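You operate a simulated robot arm through the tools that you are given. There is no shell and no other tool.

Carry out the task below with a simulated robot arm. There is one attempt and no reset: what you move stays moved.

## Task
Sieve one scoop of flour into the green bowl and close the bin.
Fine: use the blue scoop and put it back; lid shut, bin rolled in; lay the sieve on the store counter. Spill a teaspoon at most, drop nothing, leave nothing switched on.
Where things are to end (x, y in the base frame): round sieve within 0.06 m of [1.14, 0.32].

The check looks at the end state, three seconds after you hand in, the way a careful person would. Anything else that was tipped, shoved, dropped, spilled or broken makes it a failure. Lids that push on must go on centred and level and be pressed home; caps that screw on are set level and turned clockwise until they are tight.

## Robot
A 6-joint arm with a two-finger gripper, fixed in place. Base frame: the origin is on the floor under the middle of its stand, x ahead of it, y to its left, z up. Lengths are in m, angles in degrees, forces in N, time in s.
It reaches about 1.572 m from its shoulder. Its first joint turns from -166.0 to 166.0 degrees. Payload 2.45 kg.
The tool frame sits at the grasp point between the pads (the TCP): z along the fingers, y along the line on which they close. The tips reach 0.02 m beyond it. The gripper opens to 0.14 m; its body begins 0.168 m behind the TCP.
Orientation is told as [roll, pitch, yaw] about the base's x, y, z axes, in that order, counted from this pose: with the fingers straight down and closing along the base's y, the tool's x points along the base's -x, its y along +y and its z along -z.

## Interface
- The arm moves only by the tool servo_tool. Its argument "targets" is one flat list of numbers, 7 for each row, row after row: the shift along the tool's x, y, z in m, then the turn, a rotation vector about the tool's x, y, z in degrees, then the opening, from 0 (shut) to 1 (fully open). In form: [x, y, z, ax, ay, az, hand, x, y, z, ax, ay, az, hand, ...]. A call has 1 to 20 rows; each row is the pose to reach, as a shift and turn from the pose commanded when the call began, along the tool's axes at that moment. A row lasts 0.2 s, in which the tool goes at most 0.05 m and 8.6 degrees; a call with a longer step from one row to the next is refused whole, and so is a gripper value outside its range. A pose out of reach is approached as far as the arm can. The call stops where the force on the tool passes 50 N (or 10 N more than at its start, if that is more) or the arm is blocked; 0.2 s more then pass. Each finger travels about 0.045 m/s and halts on what it meets, pressing with about 44 N; the grip force reading is that of the motor and also rises with nothing between the fingers. The clock runs only during rows and for 0.2 s after the last one: add rows that repeat a pose to give the fingers time. The reply holds the time, the measured pose of the TCP, the force on the tool along the base axes, the opening and the grip force, in the units named above and with some noise, with the torque about the TCP (base axes, N m) and any sound that the robot's microphone picked up.
- Cameras (640 x 400 px; columns grow to the right, rows downward): "scene" is fixed at [0.2274, 0.4956, 1.617]; the picture's right is [-0.46, -0.89, 0.00], its down [-0.58, 0.30, -0.75] and it looks along [0.67, -0.35, -0.66] (base axes); focal length 362 px, centre (320, 200). "wrist" rides on the gripper at [0.078, 0.011, -0.209] in the tool frame; the picture's right is [-0.14, 0.99, 0.00], its down [-0.92, -0.13, -0.37] and it looks along [-0.37, -0.05, 0.93] (tool axes); focal length 280 px, centre (320, 200). There is no depth. A picture from a camera that has moved, and an enlarged one, comes with that camera's place and axes in the base frame and with its lens. The place of the scene camera against the robot may be out by one fixed shift of up to 0.012 m in any direction.
- camera(camera): a new picture of that camera. The clock stands still meanwhile.
- zoom(camera, box): a new picture of the part [left, top, right, bottom] of that camera's present view, enlarged. The clock stands still meanwhile.
- close_job(): hands the job in; it is judged then, once.

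Places have to be worked out from the pictures, the camera data and where the tool is seen. Open the gripper and draw the arm clear of the work before you hand the job in, unless the task says otherwise.

The tools are called after ">>>" as name(argument=value, ...) on one line, values as JSON. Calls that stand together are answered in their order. servo_tool: Moves the arm, as the interface text tells. Its arguments: {"type":"object","properties":{"targets":{"type":"array","items":{"type":"number"}}},"required":["targets"]} The other tools are called the same way: camera (camera) takes a picture; zoom (camera, box) takes an enlarged picture of a part of a camera's view; close_job () hands the job in.

At the start:

```text
t: 0.0
tcp_pos: [0.7937, 0.0289, 1.2706]
ee_rot: [0.1, 0.0, -0.1]
force: [0.2, -0.9, -0.3]
wrist_torque: [-0.04, 0.05, 0.0]
grip_width: 0.1401
grasp_force: 0.1
```

scene: 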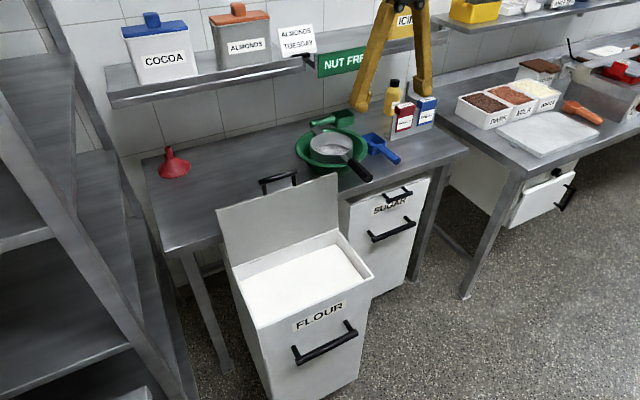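
wrist: 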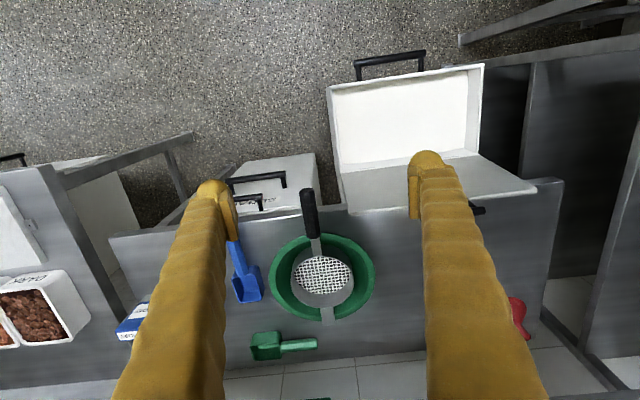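

I'll start by looking closer at the scene before moving anything.

>>> zoom(camera="scene", box=[260, 70, 460, 210])

>>> zoom(camera="scene", box=[190, 160, 450, 400])

>>> zoom(camera="scene", box=[400, 0, 640, 220])

>>> zoom(camera="wrist", box=[200, 160, 440, 380])

>>> zoom(camera="scene", box=[60, 0, 340, 220])

```text
2.86 times, centred on (360, 140) of scene
camera zoom: at [0.2274, 0.4956, 1.617], right [-0.46, -0.89, 0.0], down [-0.58, 0.3, -0.75], along [0.67, -0.35, -0.66], focal length 1033 px, centre (206, 371)
```

zoom: 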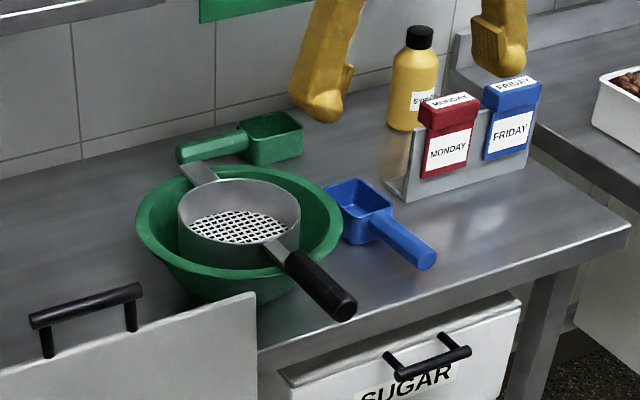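

```text
1.67 times, centred on (320, 280) of scene
camera zoom: at [0.2274, 0.4956, 1.617], right [-0.46, -0.89, 0.0], down [-0.58, 0.3, -0.75], along [0.67, -0.35, -0.66], focal length 602 px, centre (320, 67)
```

zoom: 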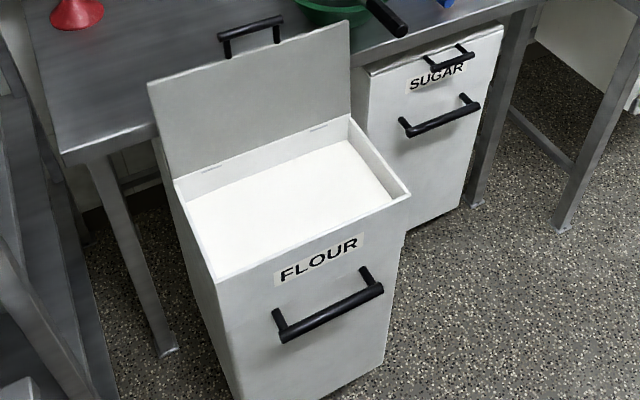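

```text
1.82 times, centred on (520, 110) of scene
camera zoom: at [0.2274, 0.4956, 1.617], right [-0.46, -0.89, 0.0], down [-0.58, 0.3, -0.75], along [0.67, -0.35, -0.66], focal length 657 px, centre (-44, 364)
```

zoom: 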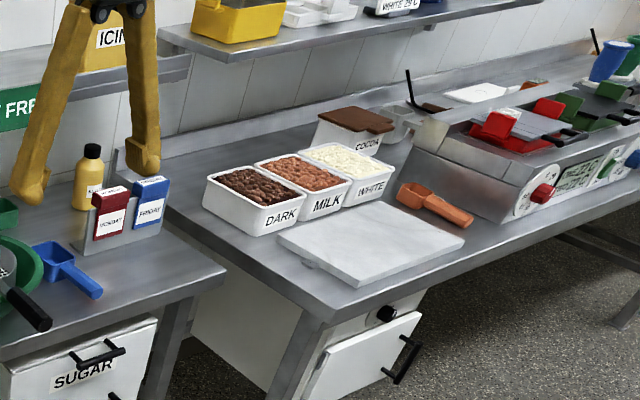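

```text
1.82 times, centred on (320, 270) of wrist
camera zoom: at [0.7149, 0.0409, 1.4812], right [0.14, 0.99, 0.0], down [0.92, -0.13, 0.37], along [0.36, -0.05, -0.93], focal length 510 px, centre (320, 73)
```

zoom: 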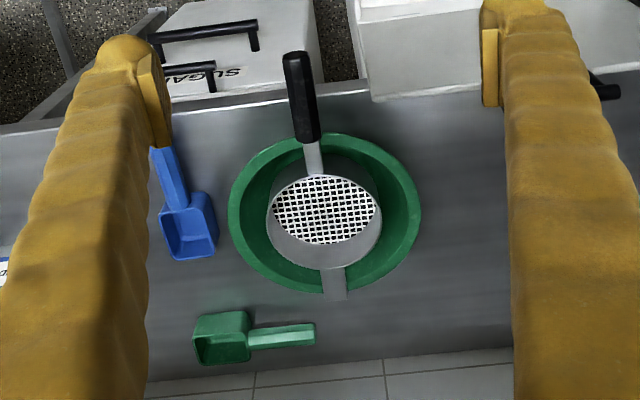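

```text
1.82 times, centred on (200, 110) of scene
camera zoom: at [0.2274, 0.4956, 1.617], right [-0.46, -0.89, 0.0], down [-0.58, 0.3, -0.75], along [0.67, -0.35, -0.66], focal length 657 px, centre (538, 364)
```

zoom: 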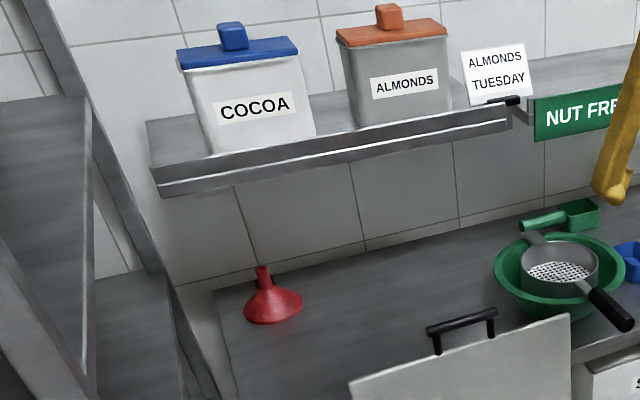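

The bowl with the sieve resting on it sits near (1.11, -0.01), the blue scoop near (1.13, -0.20), and the open flour bin rim spans x 0.71–0.92, y 0.07–0.41 at z≈0.79. I will tilt the wrist forward a bit and back off to see the shelf and counter from another angle.

>>> servo_tool(targets=[0.04, 0, 0, 0, -8, 0, 1, 0.08, 0, 0, 0, -16, 0, 1, 0.12, 0, 0, 0, -24, 0, 1, 0.16, 0, 0, 0, -32, 0, 1, 0.2, 0, 0, 0, -40, 0, 1])

>>> camera(camera="wrist")

>>> camera(camera="scene")

```text
t: 1.2
tcp_pos: [0.5949, 0.0307, 1.2711]
ee_rot: [0.0, -40.0, 0.0]
force: [-0.1, -0.3, -0.3]
wrist_torque: [-0.03, 0.03, -0.02]
grip_width: 0.1402
grasp_force: 0.0
```

```text
taken
camera wrist: at [0.3998, 0.0417, 1.3807], right [0.11, 0.99, 0.09], down [0.47, -0.13, 0.87], along [0.88, -0.05, -0.48], focal length 280 px, centre (320, 200)
```

wrist: 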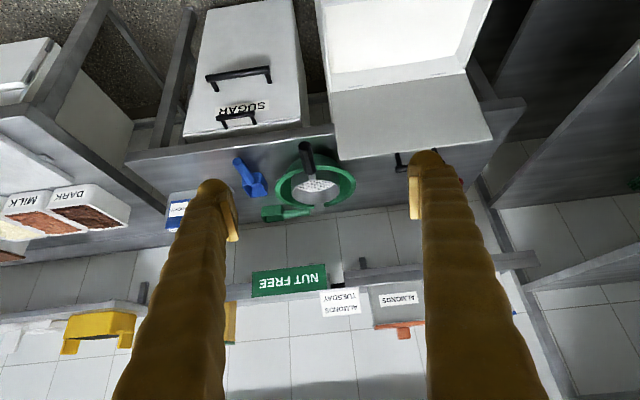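

```text
taken
```

scene: 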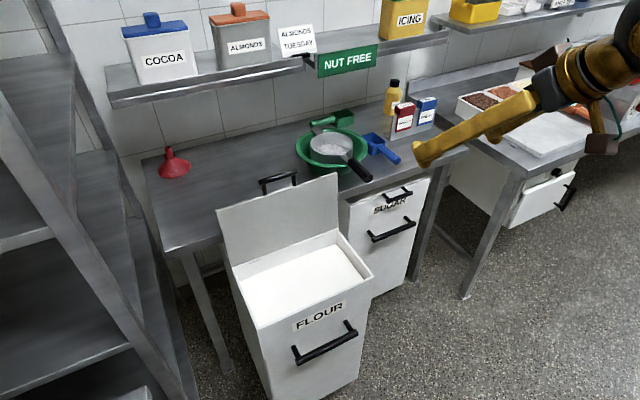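

The shelf front is at about x≈1.22, z≈1.15–1.2, so the space above the bowl is reachable with a tilted gripper. I zoom in on the objects and bin from this new viewpoint.

>>> zoom(camera="wrist", box=[220, 130, 380, 230])

>>> zoom(camera="wrist", box=[180, 0, 520, 200])

>>> zoom(camera="scene", box=[280, 90, 420, 190])

>>> zoom(camera="scene", box=[200, 160, 400, 300])

```text
4.00 times, centred on (300, 180) of wrist
camera zoom: at [0.3998, 0.0417, 1.3807], right [0.11, 0.99, 0.09], down [0.47, -0.13, 0.87], along [0.88, -0.05, -0.48], focal length 1122 px, centre (400, 280)
```

zoom: 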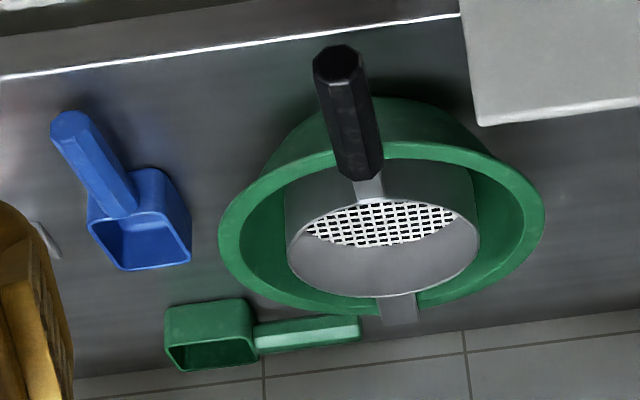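

```text
1.88 times, centred on (350, 100) of wrist
camera zoom: at [0.3998, 0.0417, 1.3807], right [0.11, 0.99, 0.09], down [0.47, -0.13, 0.87], along [0.88, -0.05, -0.48], focal length 528 px, centre (264, 388)
```

zoom: 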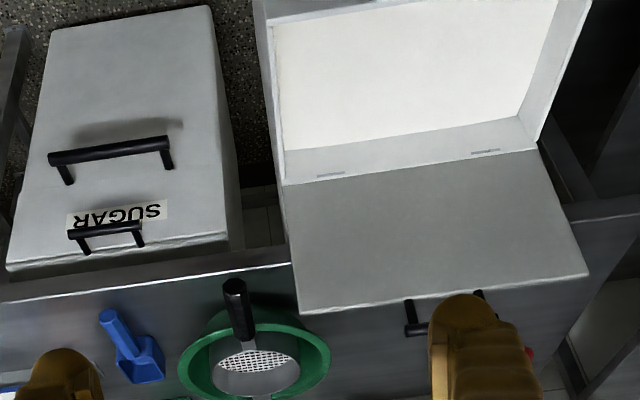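

```text
4.00 times, centred on (350, 140) of scene
camera zoom: at [0.2274, 0.4956, 1.617], right [-0.46, -0.89, 0.0], down [-0.58, 0.3, -0.75], along [0.67, -0.35, -0.66], focal length 1446 px, centre (200, 440)
```

zoom: 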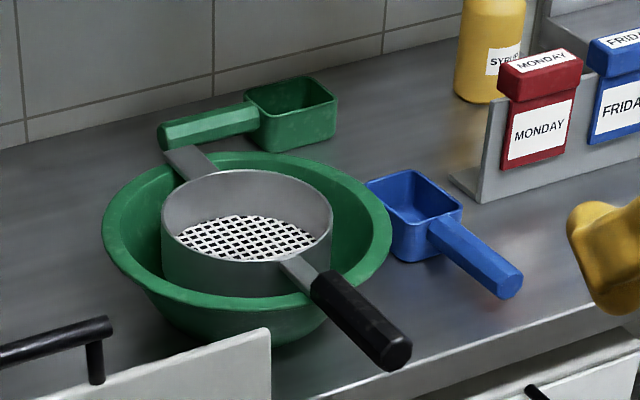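

```text
2.86 times, centred on (300, 230) of scene
camera zoom: at [0.2274, 0.4956, 1.617], right [-0.46, -0.89, 0.0], down [-0.58, 0.3, -0.75], along [0.67, -0.35, -0.66], focal length 1033 px, centre (377, 114)
```

zoom: 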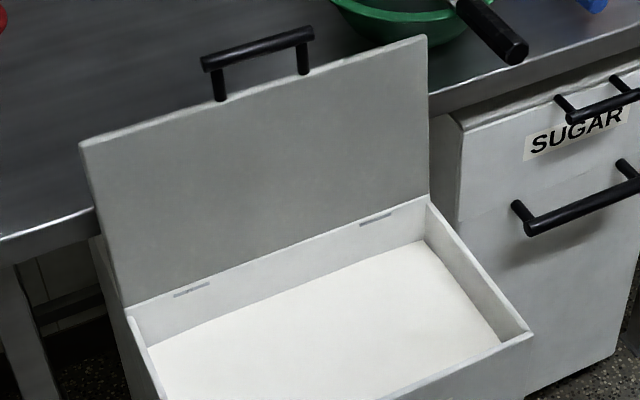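

Handles worked out: sieve handle along x from (0.89, -0.01) to (0.99, -0.01) at z≈0.975; blue scoop handle from (1.00, -0.206) to (1.10, -0.204) at z≈0.90. I'll move to a pre-grasp position above and behind the blue scoop with a half-open hand, keeping the -40° tilt.

>>> servo_tool(targets=[-0.0157, -0.0215, 0.0357, 0, 0, 0, 0.9, -0.0315, -0.0429, 0.0715, 0, 0, 0, 0.8, -0.0472, -0.0644, 0.1072, 0, 0, 0, 0.7, -0.0629, -0.0858, 0.1429, 0, 0, 0, 0.6, -0.0786, -0.1073, 0.1786, 0, 0, 0, 0.55, -0.0944, -0.1287, 0.2144, 0, 0, 0, 0.5, -0.1101, -0.1502, 0.2501, 0, 0, 0, 0.5, -0.1258, -0.1716, 0.2858, 0, 0, 0, 0.5, -0.1415, -0.1931, 0.3215, 0, 0, 0, 0.5, -0.1573, -0.2145, 0.3573, 0, 0, 0, 0.5, -0.173, -0.236, 0.393, 0, 0, 0, 0.5])

>>> camera(camera="wrist")

>>> camera(camera="scene")

```text
t: 3.6
tcp_pos: [0.9796, -0.2055, 1.0822]
ee_rot: [0.0, -40.1, 0.0]
force: [1.0, -0.2, 0.6]
wrist_torque: [0.02, 0.04, -0.01]
grip_width: 0.0699
grasp_force: 0.0
```

```text
taken
camera wrist: at [0.7849, -0.1947, 1.1927], right [0.11, 0.99, 0.09], down [0.47, -0.13, 0.87], along [0.88, -0.05, -0.48], focal length 280 px, centre (320, 200)
```

wrist: 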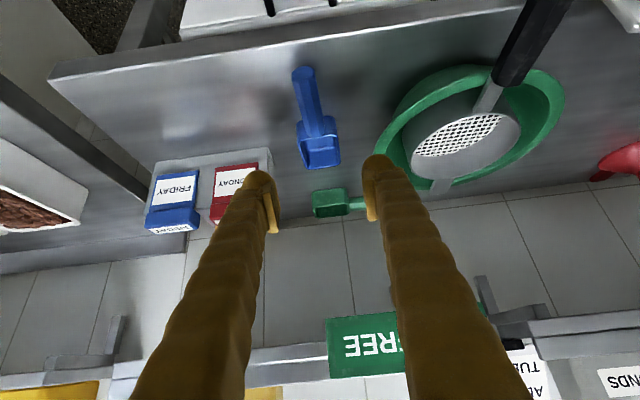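

```text
taken
```

scene: 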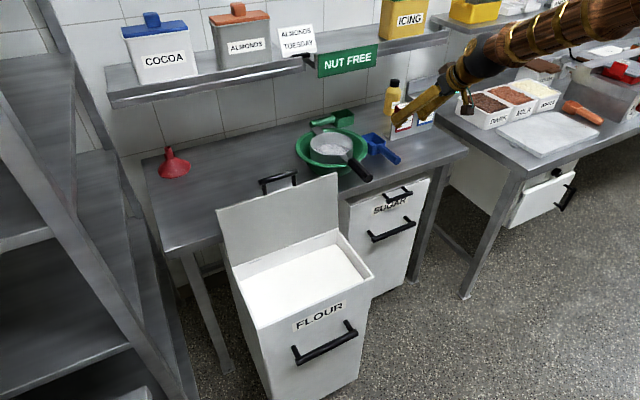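

The gripper is in position; I zoom in on the scoop to refine its placement and yaw.

>>> zoom(camera="wrist", box=[250, 40, 410, 240])

>>> zoom(camera="scene", box=[340, 100, 460, 180])

>>> zoom(camera="wrist", box=[360, 0, 640, 200])

```text
2.00 times, centred on (330, 140) of wrist
camera zoom: at [0.7849, -0.1947, 1.1927], right [0.11, 0.99, 0.09], down [0.47, -0.13, 0.87], along [0.88, -0.05, -0.48], focal length 561 px, centre (300, 320)
```

zoom: 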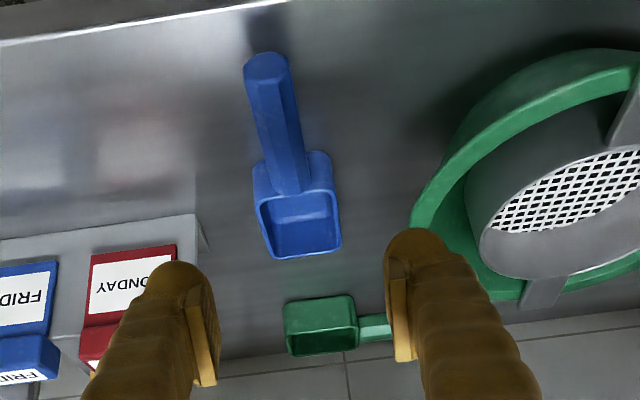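

```text
5.00 times, centred on (400, 140) of scene
camera zoom: at [0.2274, 0.4956, 1.617], right [-0.46, -0.89, 0.0], down [-0.58, 0.3, -0.75], along [0.67, -0.35, -0.66], focal length 1807 px, centre (-80, 500)
```

zoom: 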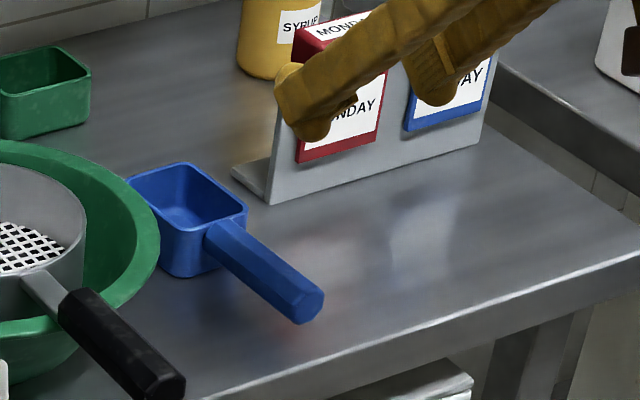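

```text
2.00 times, centred on (500, 100) of wrist
camera zoom: at [0.7849, -0.1947, 1.1927], right [0.11, 0.99, 0.09], down [0.47, -0.13, 0.87], along [0.88, -0.05, -0.48], focal length 561 px, centre (-40, 400)
```

zoom: 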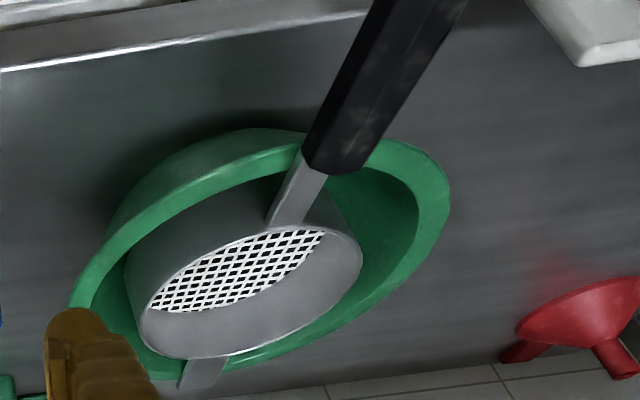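

From the closer view: scoop cup spans x 1.107–1.186, y -0.235 to -0.185, handle axis y≈-0.211 and z≈0.905, table top z≈0.873. I'll descend most of the way toward the handle with the fingers straddling it, then check.

>>> servo_tool(targets=[0.0117, -0.0014, 0.0348, 0, 0, 0, 0.5, 0.0234, -0.0028, 0.0696, 0, 0, 0, 0.5, 0.035, -0.0042, 0.1044, 0, 0, 0, 0.5, 0.0467, -0.0055, 0.1392, 0, 0, 0, 0.5])

>>> camera(camera="wrist")

>>> zoom(camera="scene", box=[340, 100, 460, 180])

```text
t: 4.6
tcp_pos: [1.0342, -0.2125, 0.9433]
ee_rot: [0.0, -40.0, -0.1]
force: [0.0, 0.3, 0.5]
wrist_torque: [0.01, 0.07, -0.01]
grip_width: 0.0697
grasp_force: 0.0
```

```text
taken
camera wrist: at [0.8392, -0.202, 1.0536], right [0.11, 0.99, 0.09], down [0.47, -0.13, 0.87], along [0.88, -0.05, -0.48], focal length 280 px, centre (320, 200)
```

wrist: 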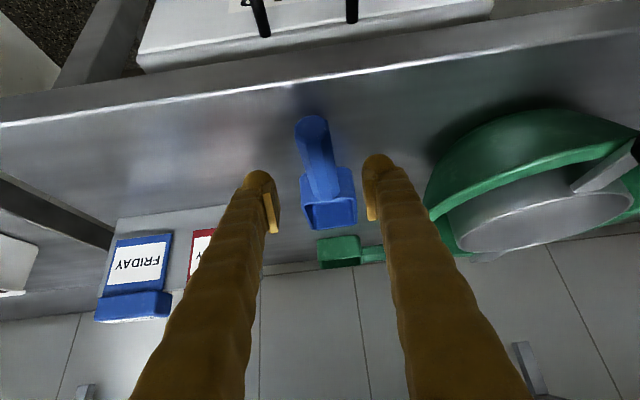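

```text
5.00 times, centred on (400, 140) of scene
camera zoom: at [0.2274, 0.4956, 1.617], right [-0.46, -0.89, 0.0], down [-0.58, 0.3, -0.75], along [0.67, -0.35, -0.66], focal length 1807 px, centre (-80, 500)
```

zoom: 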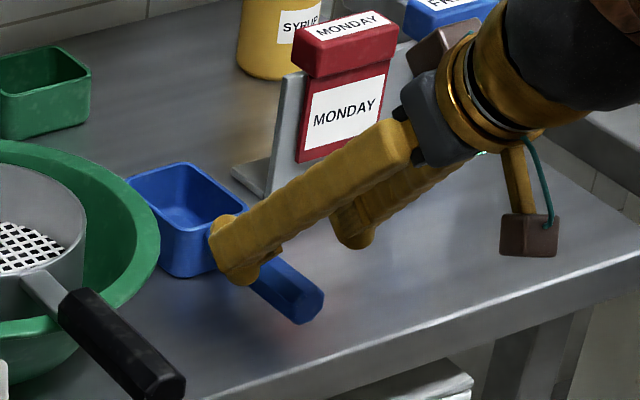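

The fingers straddle the handle cleanly (handle axis y≈-0.210, TCP y≈-0.211). I'll lower the last 3.5 cm and close the fingers.

>>> servo_tool(targets=[0.0062, 0, 0.0183, 0, 0, 0, 0.5, 0.0124, 0, 0.0366, 0, 0, 0, 0.5, 0.0124, 0, 0.0366, 0, 0, 0, 0.3, 0.0124, 0, 0.0366, 0, 0, 0, 0.2, 0.0124, 0, 0.0366, 0, 0, 0, 0.1, 0.0124, 0, 0.0366, 0, 0, 0, 0, 0.0124, 0, 0.0366, 0, 0, 0, 0, 0.0124, 0, 0.0366, 0, 0, 0, 0, 0.0124, 0, 0.0366, 0, 0, 0, 0])

>>> camera(camera="wrist")

>>> zoom(camera="scene", box=[340, 100, 460, 180])

```text
t: 6.6
tcp_pos: [1.0469, -0.2128, 0.9075]
ee_rot: [0.0, -40.0, 0.0]
force: [0.2, 0.1, 0.4]
wrist_torque: [-0.01, 0.0, 0.05]
grip_width: 0.0282
grasp_force: 44.0
```

```text
taken
camera wrist: at [0.8522, -0.2007, 1.019], right [0.11, 0.99, 0.09], down [0.47, -0.13, 0.87], along [0.88, -0.05, -0.48], focal length 280 px, centre (320, 200)
```

wrist: 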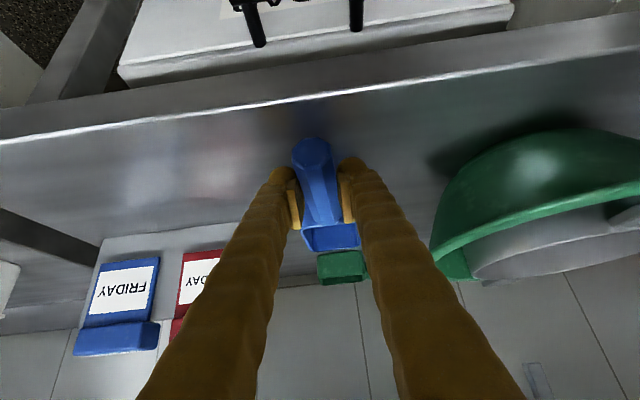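

```text
5.00 times, centred on (400, 140) of scene
camera zoom: at [0.2274, 0.4956, 1.617], right [-0.46, -0.89, 0.0], down [-0.58, 0.3, -0.75], along [0.67, -0.35, -0.66], focal length 1807 px, centre (-80, 500)
```

zoom: 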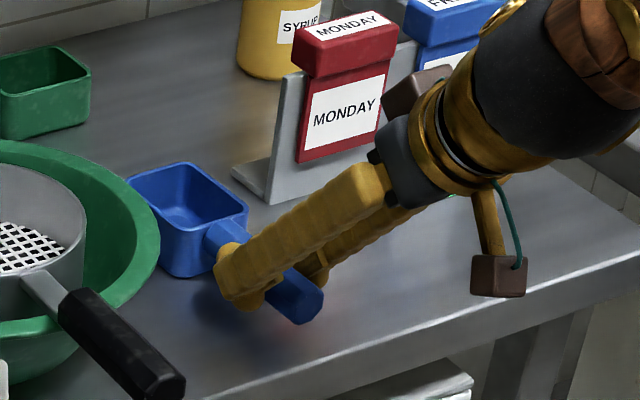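

Grip is good (0.028 m, 44 N). I note the grasp pose (1.048, -0.211, 0.909, pitch -40) for putting the scoop back. Now I lift straight up 15 cm and draw back clear of the counter.

>>> servo_tool(targets=[-0.0193, 0, -0.023, 0, 0, 0, 0, -0.045, 0, -0.0536, 0, 0, 0, 0, -0.0707, 0, -0.0843, 0, 0, 0, 0, -0.0965, 0, -0.1149, 0, 0, 0, 0, -0.062, 0, -0.1438, 0, 0, 0, 0, -0.0276, 0, -0.1728, 0, 0, 0, 0, 0.0069, 0, -0.2017, 0, 0, 0, 0, 0.0414, 0, -0.2306, 0, 0, 0, 0, 0.0759, 0, -0.2596, 0, 0, 0, 0, 0.1011, 0, -0.2808, 0, 0, 0, 0])

>>> camera(camera="wrist")

>>> camera(camera="scene")

```text
t: 8.8
tcp_pos: [0.7877, -0.2137, 1.0561]
ee_rot: [0.0, -39.9, -0.1]
force: [-0.5, 0.1, -2.5]
wrist_torque: [-0.03, 0.15, -0.01]
grip_width: 0.0282
grasp_force: 43.9
```

```text
taken
camera wrist: at [0.5941, -0.202, 1.1676], right [0.11, 0.99, 0.09], down [0.47, -0.13, 0.87], along [0.88, -0.05, -0.48], focal length 280 px, centre (320, 200)
```

wrist: 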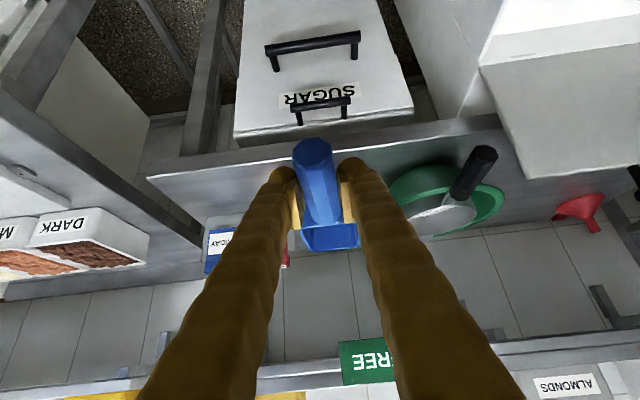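

```text
taken
```

scene: 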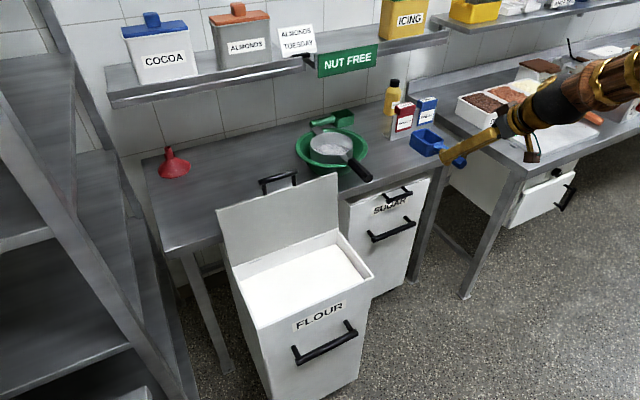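

The scoop is held firmly and level. I'll yaw the tool +90° so that the scoop points along +y (the bin's long direction), before moving over the bin.

>>> servo_tool(targets=[0, 0, 0, -5.26, 0, -6.27, 0, 0, 0, 0, -10.52, 0, -12.53, 0, 0, 0, 0, -15.78, 0, -18.8, 0, 0, 0, 0, -21.04, 0, -25.07, 0, 0, 0, 0, -26.3, 0, -31.34, 0, 0, 0, 0, -31.56, 0, -37.6, 0, 0, 0, 0, -36.82, 0, -43.87, 0, 0, 0, 0, -42.08, 0, -50.14, 0, 0, 0, 0, -47.34, 0, -56.41, 0, 0, 0, 0, -52.6, 0, -62.67, 0, 0, 0, 0, -57.87, 0, -68.94, 0])

>>> camera(camera="wrist")

>>> camera(camera="scene")

```text
t: 11.2
tcp_pos: [0.7871, -0.212, 1.0592]
ee_rot: [-0.1, -40.0, 90.1]
force: [0.2, -0.4, -2.0]
wrist_torque: [-0.15, 0.03, -0.04]
grip_width: 0.0281
grasp_force: 44.1
```

```text
taken
camera wrist: at [0.7769, -0.4059, 1.1697], right [-0.99, 0.1, 0.09], down [0.13, 0.47, 0.87], along [0.05, 0.88, -0.48], focal length 280 px, centre (320, 200)
```

wrist: 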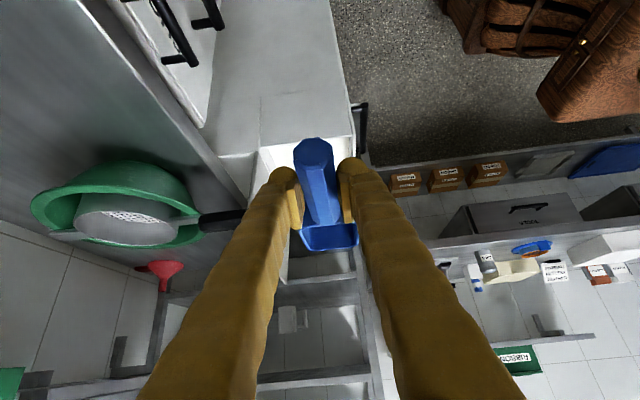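

```text
taken
```

scene: 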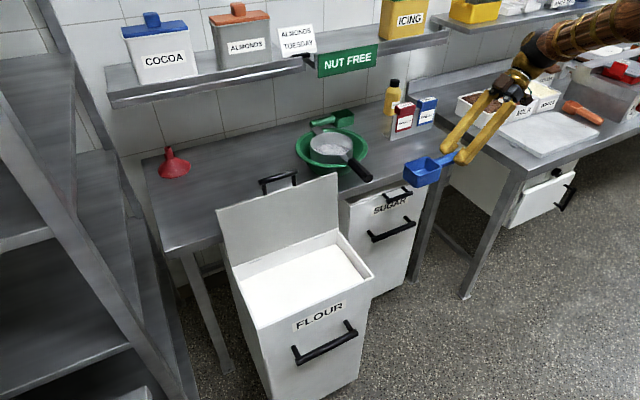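

Scoop now points along +y. I'll translate above the bin at about (0.795, 0.15, 1.03).

>>> servo_tool(targets=[-0.0285, -0.0006, 0.0283, 0, 0, 0, 0, -0.057, -0.0011, 0.0566, 0, 0, 0, 0, -0.0855, -0.0017, 0.0848, 0, 0, 0, 0, -0.114, -0.0022, 0.1131, 0, 0, 0, 0, -0.1425, -0.0028, 0.1414, 0, 0, 0, 0, -0.171, -0.0033, 0.1697, 0, 0, 0, 0, -0.1995, -0.0039, 0.1979, 0, 0, 0, 0, -0.228, -0.0044, 0.2262, 0, 0, 0, 0, -0.2565, -0.005, 0.2545, 0, 0, 0, 0])

>>> camera(camera="wrist")

>>> zoom(camera="scene", box=[180, 120, 460, 320])

```text
t: 13.2
tcp_pos: [0.792, 0.1502, 1.0285]
ee_rot: [-0.1, -40.0, 89.9]
force: [0.0, 0.2, -2.5]
wrist_torque: [-0.17, -0.01, -0.01]
grip_width: 0.0278
grasp_force: 44.1
```

```text
taken
camera wrist: at [0.7803, -0.0441, 1.1392], right [-0.99, 0.11, 0.09], down [0.13, 0.47, 0.87], along [0.05, 0.88, -0.48], focal length 280 px, centre (320, 200)
```

wrist: 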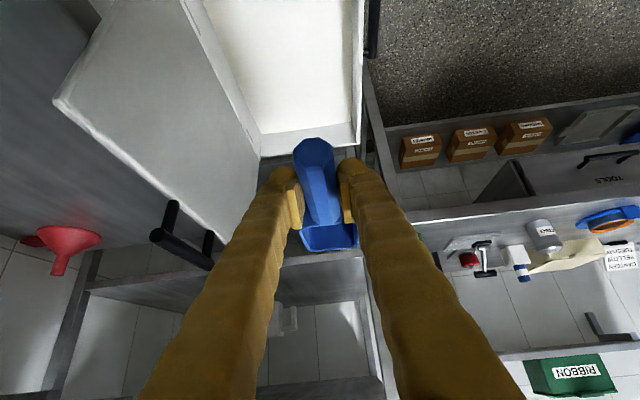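

```text
2.00 times, centred on (320, 220) of scene
camera zoom: at [0.2274, 0.4956, 1.617], right [-0.46, -0.89, 0.0], down [-0.58, 0.3, -0.75], along [0.67, -0.35, -0.66], focal length 723 px, centre (320, 160)
```

zoom: 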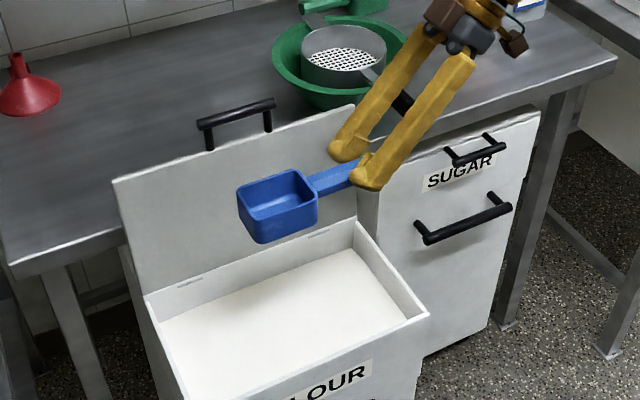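

The scoop is over the flour (surface z≈0.72–0.73, inner bin x 0.72–0.91, y 0.08–0.395). I'll lower while pitching the cup 40° down, stopping just above the flour to check.

>>> servo_tool(targets=[0.0188, 0, 0.0286, 0, 8, 0, 0, 0.0376, 0, 0.0572, 0, 16, 0, 0, 0.0564, 0, 0.0858, 0, 24, 0, 0, 0.0752, 0, 0.1145, 0, 32, 0, 0, 0.094, 0, 0.1431, 0, 40, 0, 0])

>>> camera(camera="wrist")

>>> zoom(camera="scene", box=[180, 120, 460, 320])

```text
t: 14.4
tcp_pos: [0.7931, 0.168, 0.8591]
ee_rot: [-0.1, 0.1, 90.0]
force: [0.1, 0.0, -1.7]
wrist_torque: [-0.1, 0.02, -0.01]
grip_width: 0.0282
grasp_force: 43.8
```

```text
taken
camera wrist: at [0.7827, 0.0897, 1.0689], right [-0.99, 0.14, 0.0], down [0.13, 0.92, 0.37], along [0.05, 0.36, -0.93], focal length 280 px, centre (320, 200)
```

wrist: 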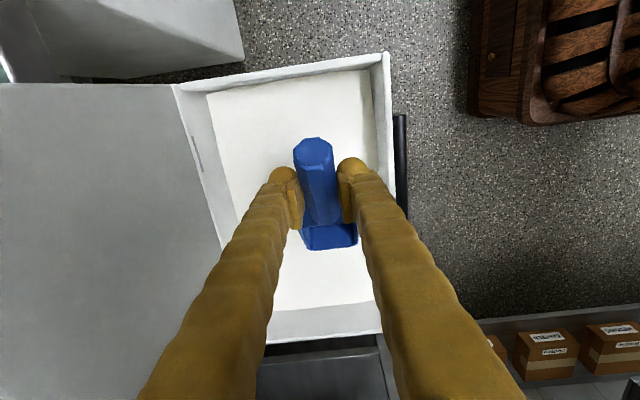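

```text
2.00 times, centred on (320, 220) of scene
camera zoom: at [0.2274, 0.4956, 1.617], right [-0.46, -0.89, 0.0], down [-0.58, 0.3, -0.75], along [0.67, -0.35, -0.66], focal length 723 px, centre (320, 160)
```

zoom: 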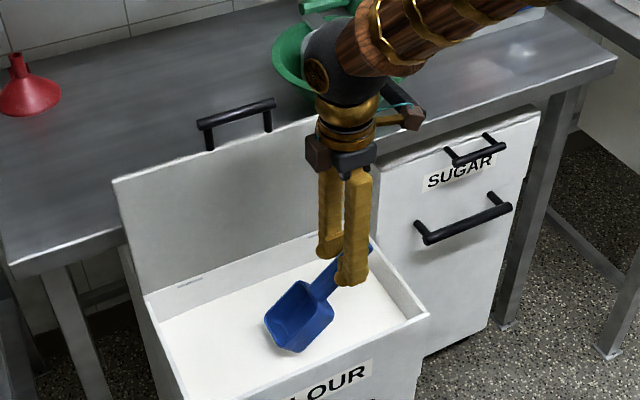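

All clear of the bin walls and lid. Now I dip the cup into the flour, advance and level it.

>>> servo_tool(targets=[0, 0, 0.025, 0, 0, 0, 0, 0, 0, 0.05, 0, 0, 0, 0, 0, 0, 0.074, 0, 0, 0, 0, 0, 0, 0.099, 0, 0, 0, 0, -0.009, 0, 0.1055, 0, -5, 0, 0, -0.0184, 0, 0.112, 0, -10, 0, 0, -0.021, 0, 0.1184, 0, -18, 0, 0, -0.021, 0, 0.1232, 0, -26, 0, 0, -0.021, 0, 0.1266, 0, -34, 0, 0, -0.021, 0, 0.126, 0, -40, 0, 0])

>>> camera(camera="wrist")

>>> zoom(camera="scene", box=[180, 120, 460, 320])

```text
t: 16.6
tcp_pos: [0.7917, 0.1899, 0.733]
ee_rot: [0.0, -40.1, 89.9]
force: [0.2, -0.7, -2.9]
wrist_torque: [-0.26, 0.02, 0.02]
grip_width: 0.0284
grasp_force: 44.5
```

```text
taken
camera wrist: at [0.7821, -0.0052, 0.8436], right [-0.99, 0.11, 0.09], down [0.13, 0.47, 0.88], along [0.05, 0.88, -0.48], focal length 280 px, centre (320, 200)
```

wrist: 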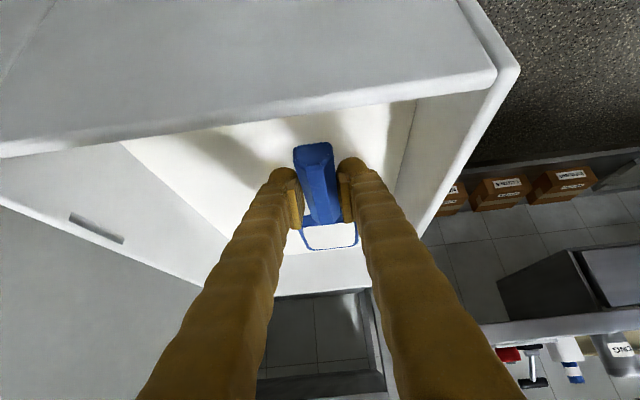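

```text
2.00 times, centred on (320, 220) of scene
camera zoom: at [0.2274, 0.4956, 1.617], right [-0.46, -0.89, 0.0], down [-0.58, 0.3, -0.75], along [0.67, -0.35, -0.66], focal length 723 px, centre (320, 160)
```

zoom: 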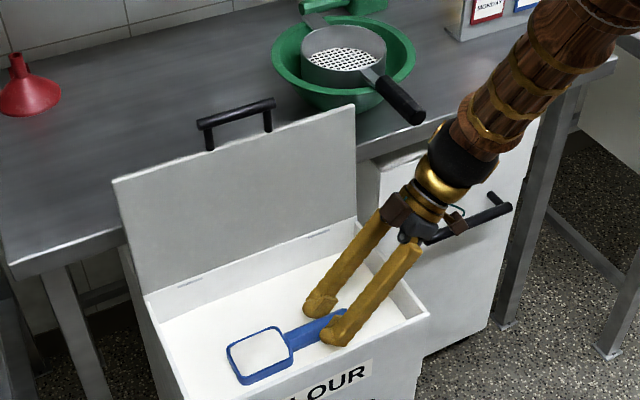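

The cup looks full and level with flour. I lift it straight up, gently, still over the bin.

>>> servo_tool(targets=[-0.0096, 0, -0.0115, 0, 0, 0, 0, -0.0257, 0, -0.0306, 0, 0, 0, 0, -0.045, 0, -0.0536, 0, 0, 0, 0, -0.0643, 0, -0.0766, 0, 0, 0, 0, -0.09, 0, -0.1072, 0, 0, 0, 0, -0.1157, 0, -0.1379, 0, 0, 0, 0, -0.1415, 0, -0.1685, 0, 0, 0, 0, -0.1672, 0, -0.1992, 0, 0, 0, 0, -0.1929, 0, -0.2298, 0, 0, 0, 0, -0.2122, 0, -0.2528, 0, 0, 0, 0, -0.2122, 0, -0.2528, 0, 0, 0, 0])

>>> camera(camera="wrist")

>>> zoom(camera="scene", box=[180, 80, 460, 280])

```text
t: 19.0
tcp_pos: [0.7912, 0.1878, 1.0628]
ee_rot: [0.0, -40.0, 89.9]
force: [1.0, 0.3, -2.8]
wrist_torque: [-0.25, 0.02, 0.02]
grip_width: 0.0281
grasp_force: 44.1
```

```text
taken
camera wrist: at [0.7808, -0.0066, 1.1745], right [-0.99, 0.11, 0.09], down [0.13, 0.47, 0.87], along [0.05, 0.88, -0.48], focal length 280 px, centre (320, 200)
```

wrist: 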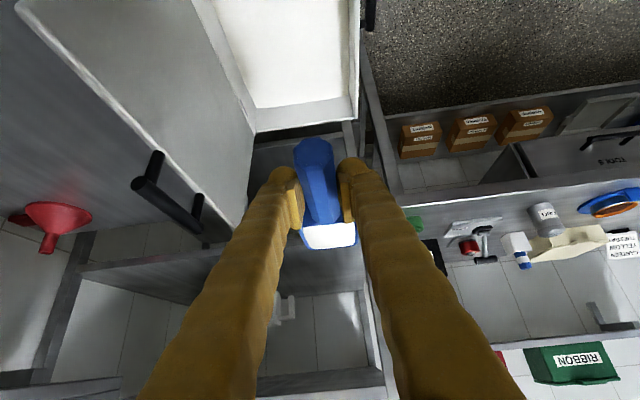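

```text
2.00 times, centred on (320, 180) of scene
camera zoom: at [0.2274, 0.4956, 1.617], right [-0.46, -0.89, 0.0], down [-0.58, 0.3, -0.75], along [0.67, -0.35, -0.66], focal length 723 px, centre (320, 240)
```

zoom: 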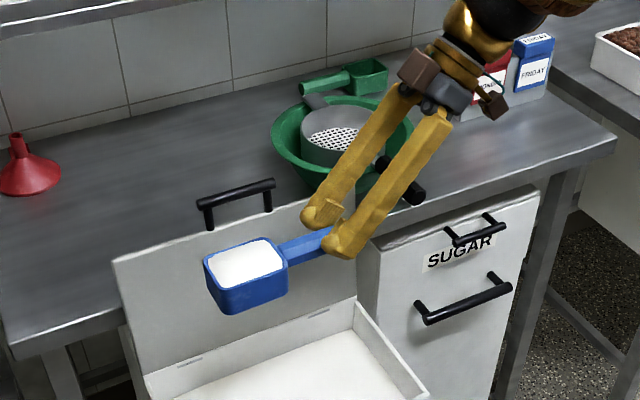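

The scoop holds a full cup. I zoom to see whether it is heaped or level.

>>> zoom(camera="scene", box=[260, 170, 360, 240])

>>> zoom(camera="wrist", box=[270, 120, 380, 270])

```text
5.71 times, centred on (310, 205) of scene
camera zoom: at [0.2274, 0.4956, 1.617], right [-0.46, -0.89, 0.0], down [-0.58, 0.3, -0.75], along [0.67, -0.35, -0.66], focal length 2066 px, centre (377, 171)
```

zoom: 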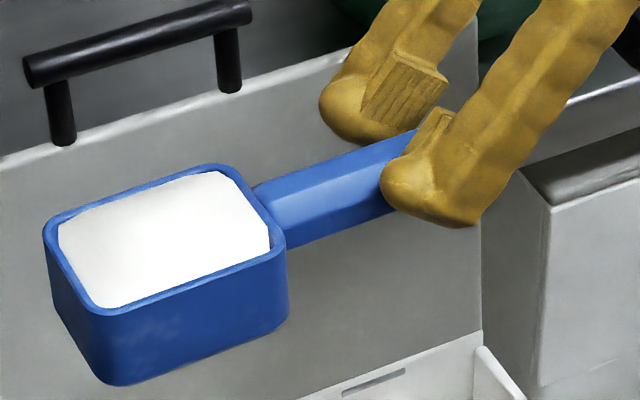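

```text
2.67 times, centred on (325, 195) of wrist
camera zoom: at [0.7808, -0.0066, 1.1745], right [-0.99, 0.11, 0.09], down [0.13, 0.47, 0.87], along [0.05, 0.88, -0.48], focal length 748 px, centre (307, 213)
```

zoom: 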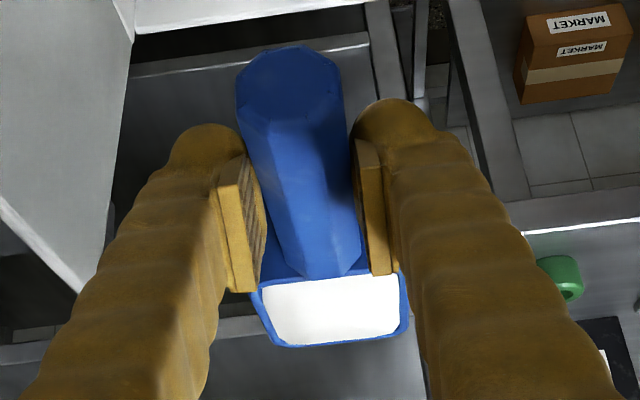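

The flour sits level within the rim, good. I move smoothly to -y, away from the bin lid, keeping it level.

>>> servo_tool(targets=[0.0072, 0, -0.0068, 0, 0, 0, 0, 0.024, 0, -0.0228, 0, 0, 0, 0, 0.048, 0, -0.0455, 0, 0, 0, 0, 0.072, 0, -0.0683, 0, 0, 0, 0, 0.096, 0, -0.091, 0, 0, 0, 0, 0.12, 0, -0.1138, 0, 0, 0, 0, 0.1439, 0, -0.1365, 0, 0, 0, 0, 0.1679, 0, -0.1593, 0, 0, 0, 0, 0.1919, 0, -0.182, 0, 0, 0, 0, 0.2159, 0, -0.2048, 0, 0, 0, 0, 0.2327, 0, -0.2207, 0, 0, 0, 0, 0.2399, 0, -0.2275, 0, 0, 0, 0])

```text
t: 21.6
tcp_pos: [0.7925, -0.1413, 1.0832]
ee_rot: [0.0, -40.0, 90.0]
force: [0.7, 0.9, -3.0]
wrist_torque: [-0.23, 0.01, 0.02]
grip_width: 0.0281
grasp_force: 44.1
```

Weight reading unchanged (flour retained). Now I yaw the tool back to 0° so the scoop points toward the bowl.

>>> servo_tool(targets=[0, 0, 0, 2.41, 0, 2.87, 0, 0, 0, 0, 7.23, 0, 8.62, 0, 0, 0, 0, 12.05, 0, 14.36, 0, 0, 0, 0, 16.87, 0, 20.1, 0, 0, 0, 0, 21.69, 0, 25.85, 0, 0, 0, 0, 26.51, 0, 31.59, 0, 0, 0, 0, 31.33, 0, 37.34, 0, 0, 0, 0, 36.15, 0, 43.08, 0, 0, 0, 0, 40.97, 0, 48.83, 0, 0, 0, 0, 45.79, 0, 54.57, 0, 0, 0, 0, 50.61, 0, 60.32, 0, 0, 0, 0, 55.43, 0, 66.06, 0, 0, 0, 0, 57.87, 0, 68.94, 0, 0, 0, 0, 57.87, 0, 68.94, 0])

>>> camera(camera="scene")

>>> camera(camera="wrist")

```text
t: 24.6
tcp_pos: [0.7933, -0.1412, 1.082]
ee_rot: [0.0, -40.0, -0.1]
force: [0.3, -0.2, -2.9]
wrist_torque: [-0.03, 0.24, 0.03]
grip_width: 0.0282
grasp_force: 43.7
```

```text
taken
```

scene: 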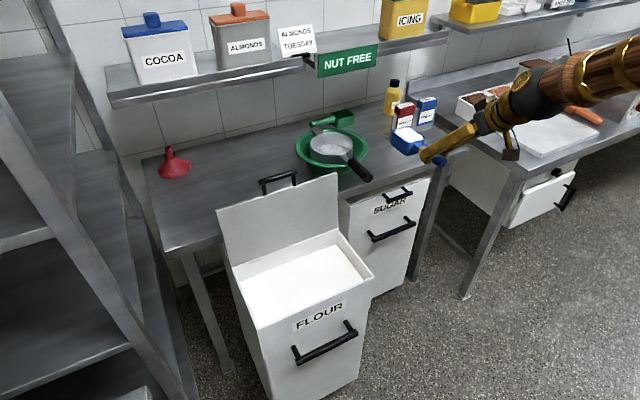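

```text
taken
camera wrist: at [0.5984, -0.1295, 1.1937], right [0.11, 0.99, 0.09], down [0.47, -0.13, 0.87], along [0.88, -0.05, -0.48], focal length 280 px, centre (320, 200)
```

wrist: 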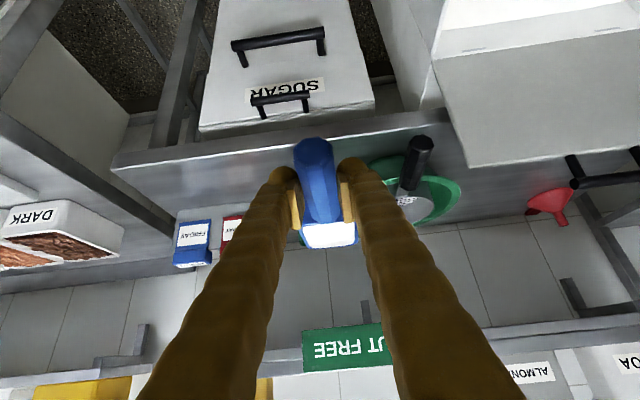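

Flour still aboard and the scoop is level. Sieve centre is about (1.10, -0.01), rim z≈0.975; I carry the scoop to put its cup above the sieve (TCP about (1.0, 0.0, 1.075)).

>>> servo_tool(targets=[-0.0046, 0.0042, 0.0041, 0, 0, 0, 0, -0.0152, 0.014, 0.0138, 0, 0, 0, 0, -0.0304, 0.028, 0.0276, 0, 0, 0, 0, -0.0456, 0.042, 0.0414, 0, 0, 0, 0, -0.0608, 0.056, 0.0552, 0, 0, 0, 0, -0.076, 0.07, 0.069, 0, 0, 0, 0, -0.0911, 0.084, 0.0827, 0, 0, 0, 0, -0.1063, 0.098, 0.0965, 0, 0, 0, 0, -0.1215, 0.112, 0.1103, 0, 0, 0, 0, -0.1367, 0.126, 0.1241, 0, 0, 0, 0, -0.1473, 0.1358, 0.1338, 0, 0, 0, 0, -0.1519, 0.14, 0.1379, 0, 0, 0, 0, -0.1519, 0.14, 0.1379, 0, 0, 0, 0])

>>> camera(camera="wrist")

>>> zoom(camera="scene", box=[240, 70, 440, 210])

```text
t: 27.4
tcp_pos: [0.9994, -0.0004, 1.0738]
ee_rot: [0.0, -40.0, 0.0]
force: [-0.7, -0.6, -3.1]
wrist_torque: [0.0, 0.21, 0.05]
grip_width: 0.0282
grasp_force: 44.1
```

```text
taken
camera wrist: at [0.8051, 0.0102, 1.1852], right [0.11, 0.99, 0.09], down [0.47, -0.13, 0.87], along [0.88, -0.05, -0.48], focal length 280 px, centre (320, 200)
```

wrist: 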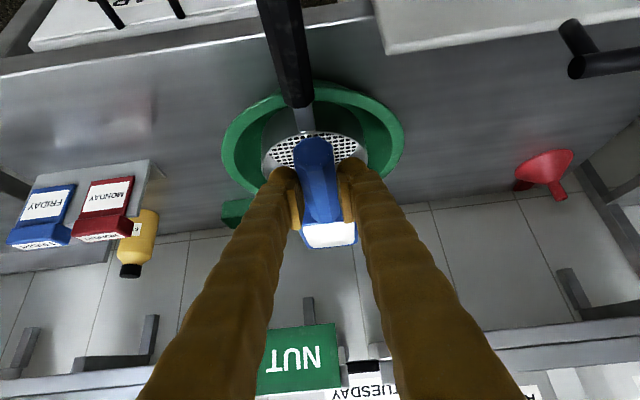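

```text
2.86 times, centred on (340, 140) of scene
camera zoom: at [0.2274, 0.4956, 1.617], right [-0.46, -0.89, 0.0], down [-0.58, 0.3, -0.75], along [0.67, -0.35, -0.66], focal length 1033 px, centre (263, 371)
```

zoom: 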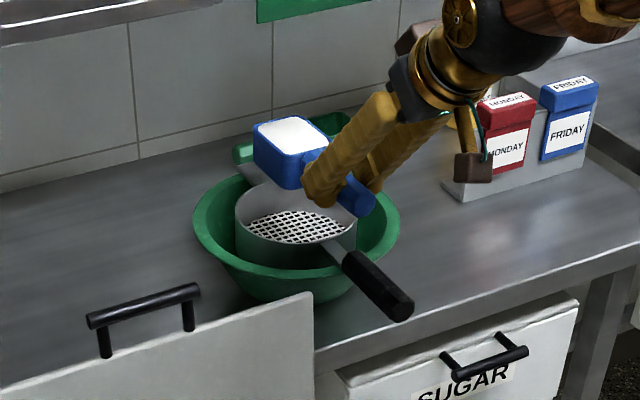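

The cup is centred over the sieve. I begin rolling the scoop about its handle axis (gripper swinging to the -y side), first 32° to confirm the arm follows.

>>> servo_tool(targets=[0, 0, 0, -6.13, 0, 5.14, 0, 0, 0, 0, -12.26, 0, 10.29, 0, 0, 0, 0, -18.38, 0, 15.43, 0, 0, 0, 0, -24.51, 0, 20.58, 0])

>>> zoom(camera="scene", box=[240, 70, 440, 210])

```text
t: 28.4
tcp_pos: [0.9986, -0.0001, 1.0759]
ee_rot: [39.3, -33.0, -24.1]
force: [-0.4, 0.1, -2.6]
wrist_torque: [-0.06, 0.28, -0.03]
grip_width: 0.0282
grasp_force: 44.2
```

```text
2.86 times, centred on (340, 140) of scene
camera zoom: at [0.2274, 0.4956, 1.617], right [-0.46, -0.89, 0.0], down [-0.58, 0.3, -0.75], along [0.67, -0.35, -0.66], focal length 1033 px, centre (263, 371)
```

zoom: 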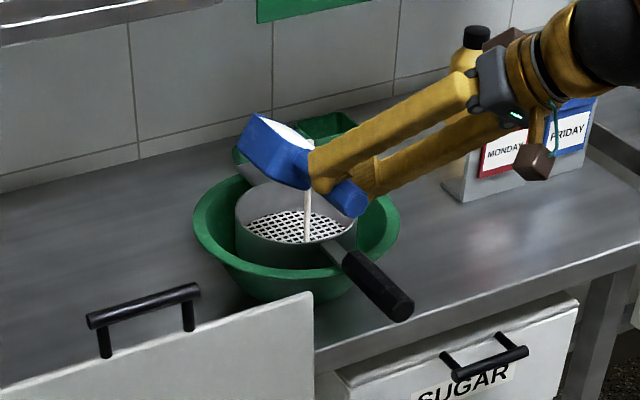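

The flour starts flowing in a thin stream into the middle of the sieve. I continue the roll slowly to about 122°.

>>> servo_tool(targets=[0, 0, 0, -3.83, 0, 3.22, 0, 0, 0, 0, -7.66, 0, 6.43, 0, 0, 0, 0, -11.49, 0, 9.65, 0, 0, 0, 0, -15.32, 0, 12.86, 0, 0, 0, 0, -19.15, 0, 16.08, 0, 0, 0, 0, -22.98, 0, 19.29, 0, 0, 0, 0, -26.81, 0, 22.51, 0, 0, 0, 0, -30.64, 0, 25.72, 0, 0, 0, 0, -34.47, 0, 28.94, 0, 0, 0, 0, -38.3, 0, 32.15, 0])

>>> zoom(camera="scene", box=[240, 70, 440, 210])

```text
t: 30.6
tcp_pos: [0.9976, -0.0011, 1.0744]
ee_rot: [83.7, -5.0, -39.8]
force: [0.7, 0.3, -2.2]
wrist_torque: [-0.09, 0.16, -0.02]
grip_width: 0.0282
grasp_force: 44.7
```

```text
2.86 times, centred on (340, 140) of scene
camera zoom: at [0.2274, 0.4956, 1.617], right [-0.46, -0.89, 0.0], down [-0.58, 0.3, -0.75], along [0.67, -0.35, -0.66], focal length 1033 px, centre (263, 371)
```

zoom: 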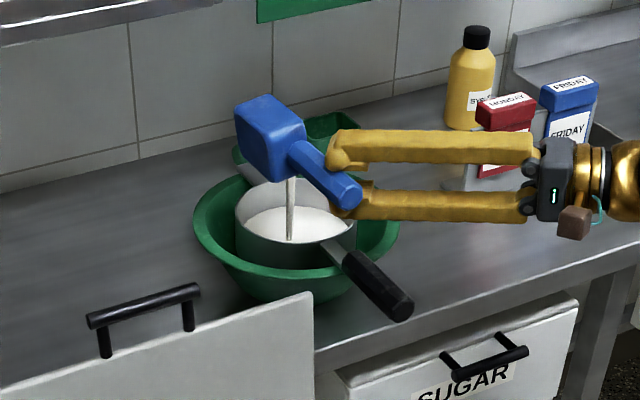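

The flour is collecting in the sieve. I continue the roll by another 40° and hold so the cup empties.

>>> servo_tool(targets=[0, 0, 0, -6.13, 0, 5.14, 0, 0, 0, 0, -12.26, 0, 10.29, 0, 0, 0, 0, -18.38, 0, 15.43, 0, 0, 0, 0, -24.51, 0, 20.58, 0, 0, 0, 0, -30.64, 0, 25.72, 0, 0, 0, 0, -30.64, 0, 25.72, 0, 0, 0, 0, -30.64, 0, 25.72, 0, 0, 0, 0, -30.64, 0, 25.72, 0, 0, 0, 0, -30.64, 0, 25.72, 0])

>>> zoom(camera="scene", box=[240, 70, 440, 210])

>>> camera(camera="wrist")

```text
t: 32.6
tcp_pos: [0.9989, -0.0014, 1.0739]
ee_rot: [115.6, 19.9, -35.5]
force: [-0.1, -0.1, -3.1]
wrist_torque: [-0.05, 0.16, 0.01]
grip_width: 0.0281
grasp_force: 44.3
```

```text
2.86 times, centred on (340, 140) of scene
camera zoom: at [0.2274, 0.4956, 1.617], right [-0.46, -0.89, 0.0], down [-0.58, 0.3, -0.75], along [0.67, -0.35, -0.66], focal length 1033 px, centre (263, 371)
```

zoom: 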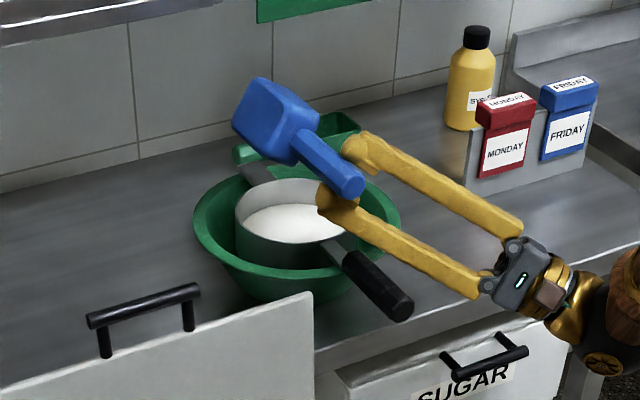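

```text
taken
camera wrist: at [0.8036, -0.0996, 1.0263], right [0.1, -0.6, 0.79], down [0.47, -0.67, -0.57], along [0.88, 0.43, 0.21], focal length 280 px, centre (320, 200)
```

wrist: 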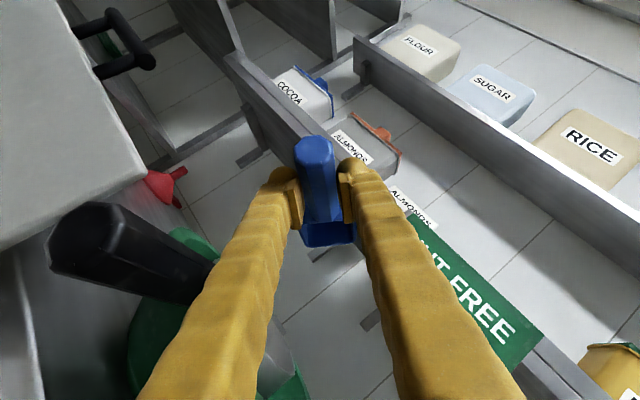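

The stream has stopped. I lift 3 cm, roll a bit further and jiggle to shake out any residue over the sieve.

>>> servo_tool(targets=[0.0051, 0.0127, 0.0061, 0, 0, 0, 0, 0.0102, 0.0254, 0.0122, -6.13, 0, 5.14, 0, 0.0102, 0.0254, 0.0122, -12.26, 0, 10.29, 0, 0.0136, 0.0339, 0.0162, -12.26, 0, 10.29, 0, 0.0085, 0.0212, 0.0102, -12.26, 0, 10.29, 0, 0.0136, 0.0339, 0.0162, -12.26, 0, 10.29, 0, 0.0085, 0.0212, 0.0102, -12.26, 0, 10.29, 0, 0.0136, 0.0339, 0.0162, -12.26, 0, 10.29, 0, 0.0136, 0.0339, 0.0162, -12.26, 0, 10.29, 0, 0.0136, 0.0339, 0.0162, -12.26, 0, 10.29, 0])

>>> zoom(camera="scene", box=[240, 70, 440, 210])

```text
t: 34.8
tcp_pos: [0.9988, -0.0009, 1.1155]
ee_rot: [130.4, 28.7, -29.4]
force: [-0.3, 0.4, -1.9]
wrist_torque: [-0.05, 0.19, -0.02]
grip_width: 0.0279
grasp_force: 44.1
```

```text
2.86 times, centred on (340, 140) of scene
camera zoom: at [0.2274, 0.4956, 1.617], right [-0.46, -0.89, 0.0], down [-0.58, 0.3, -0.75], along [0.67, -0.35, -0.66], focal length 1033 px, centre (263, 371)
```

zoom: 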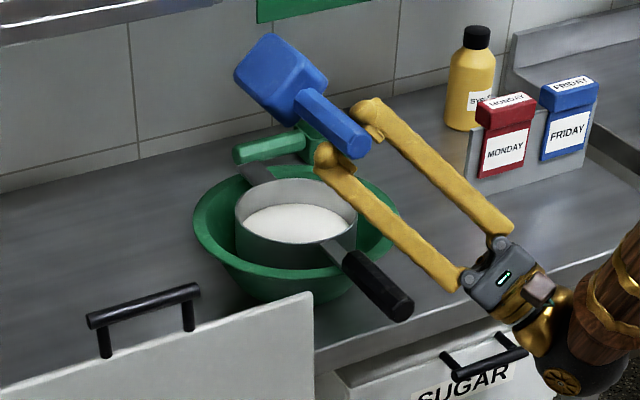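

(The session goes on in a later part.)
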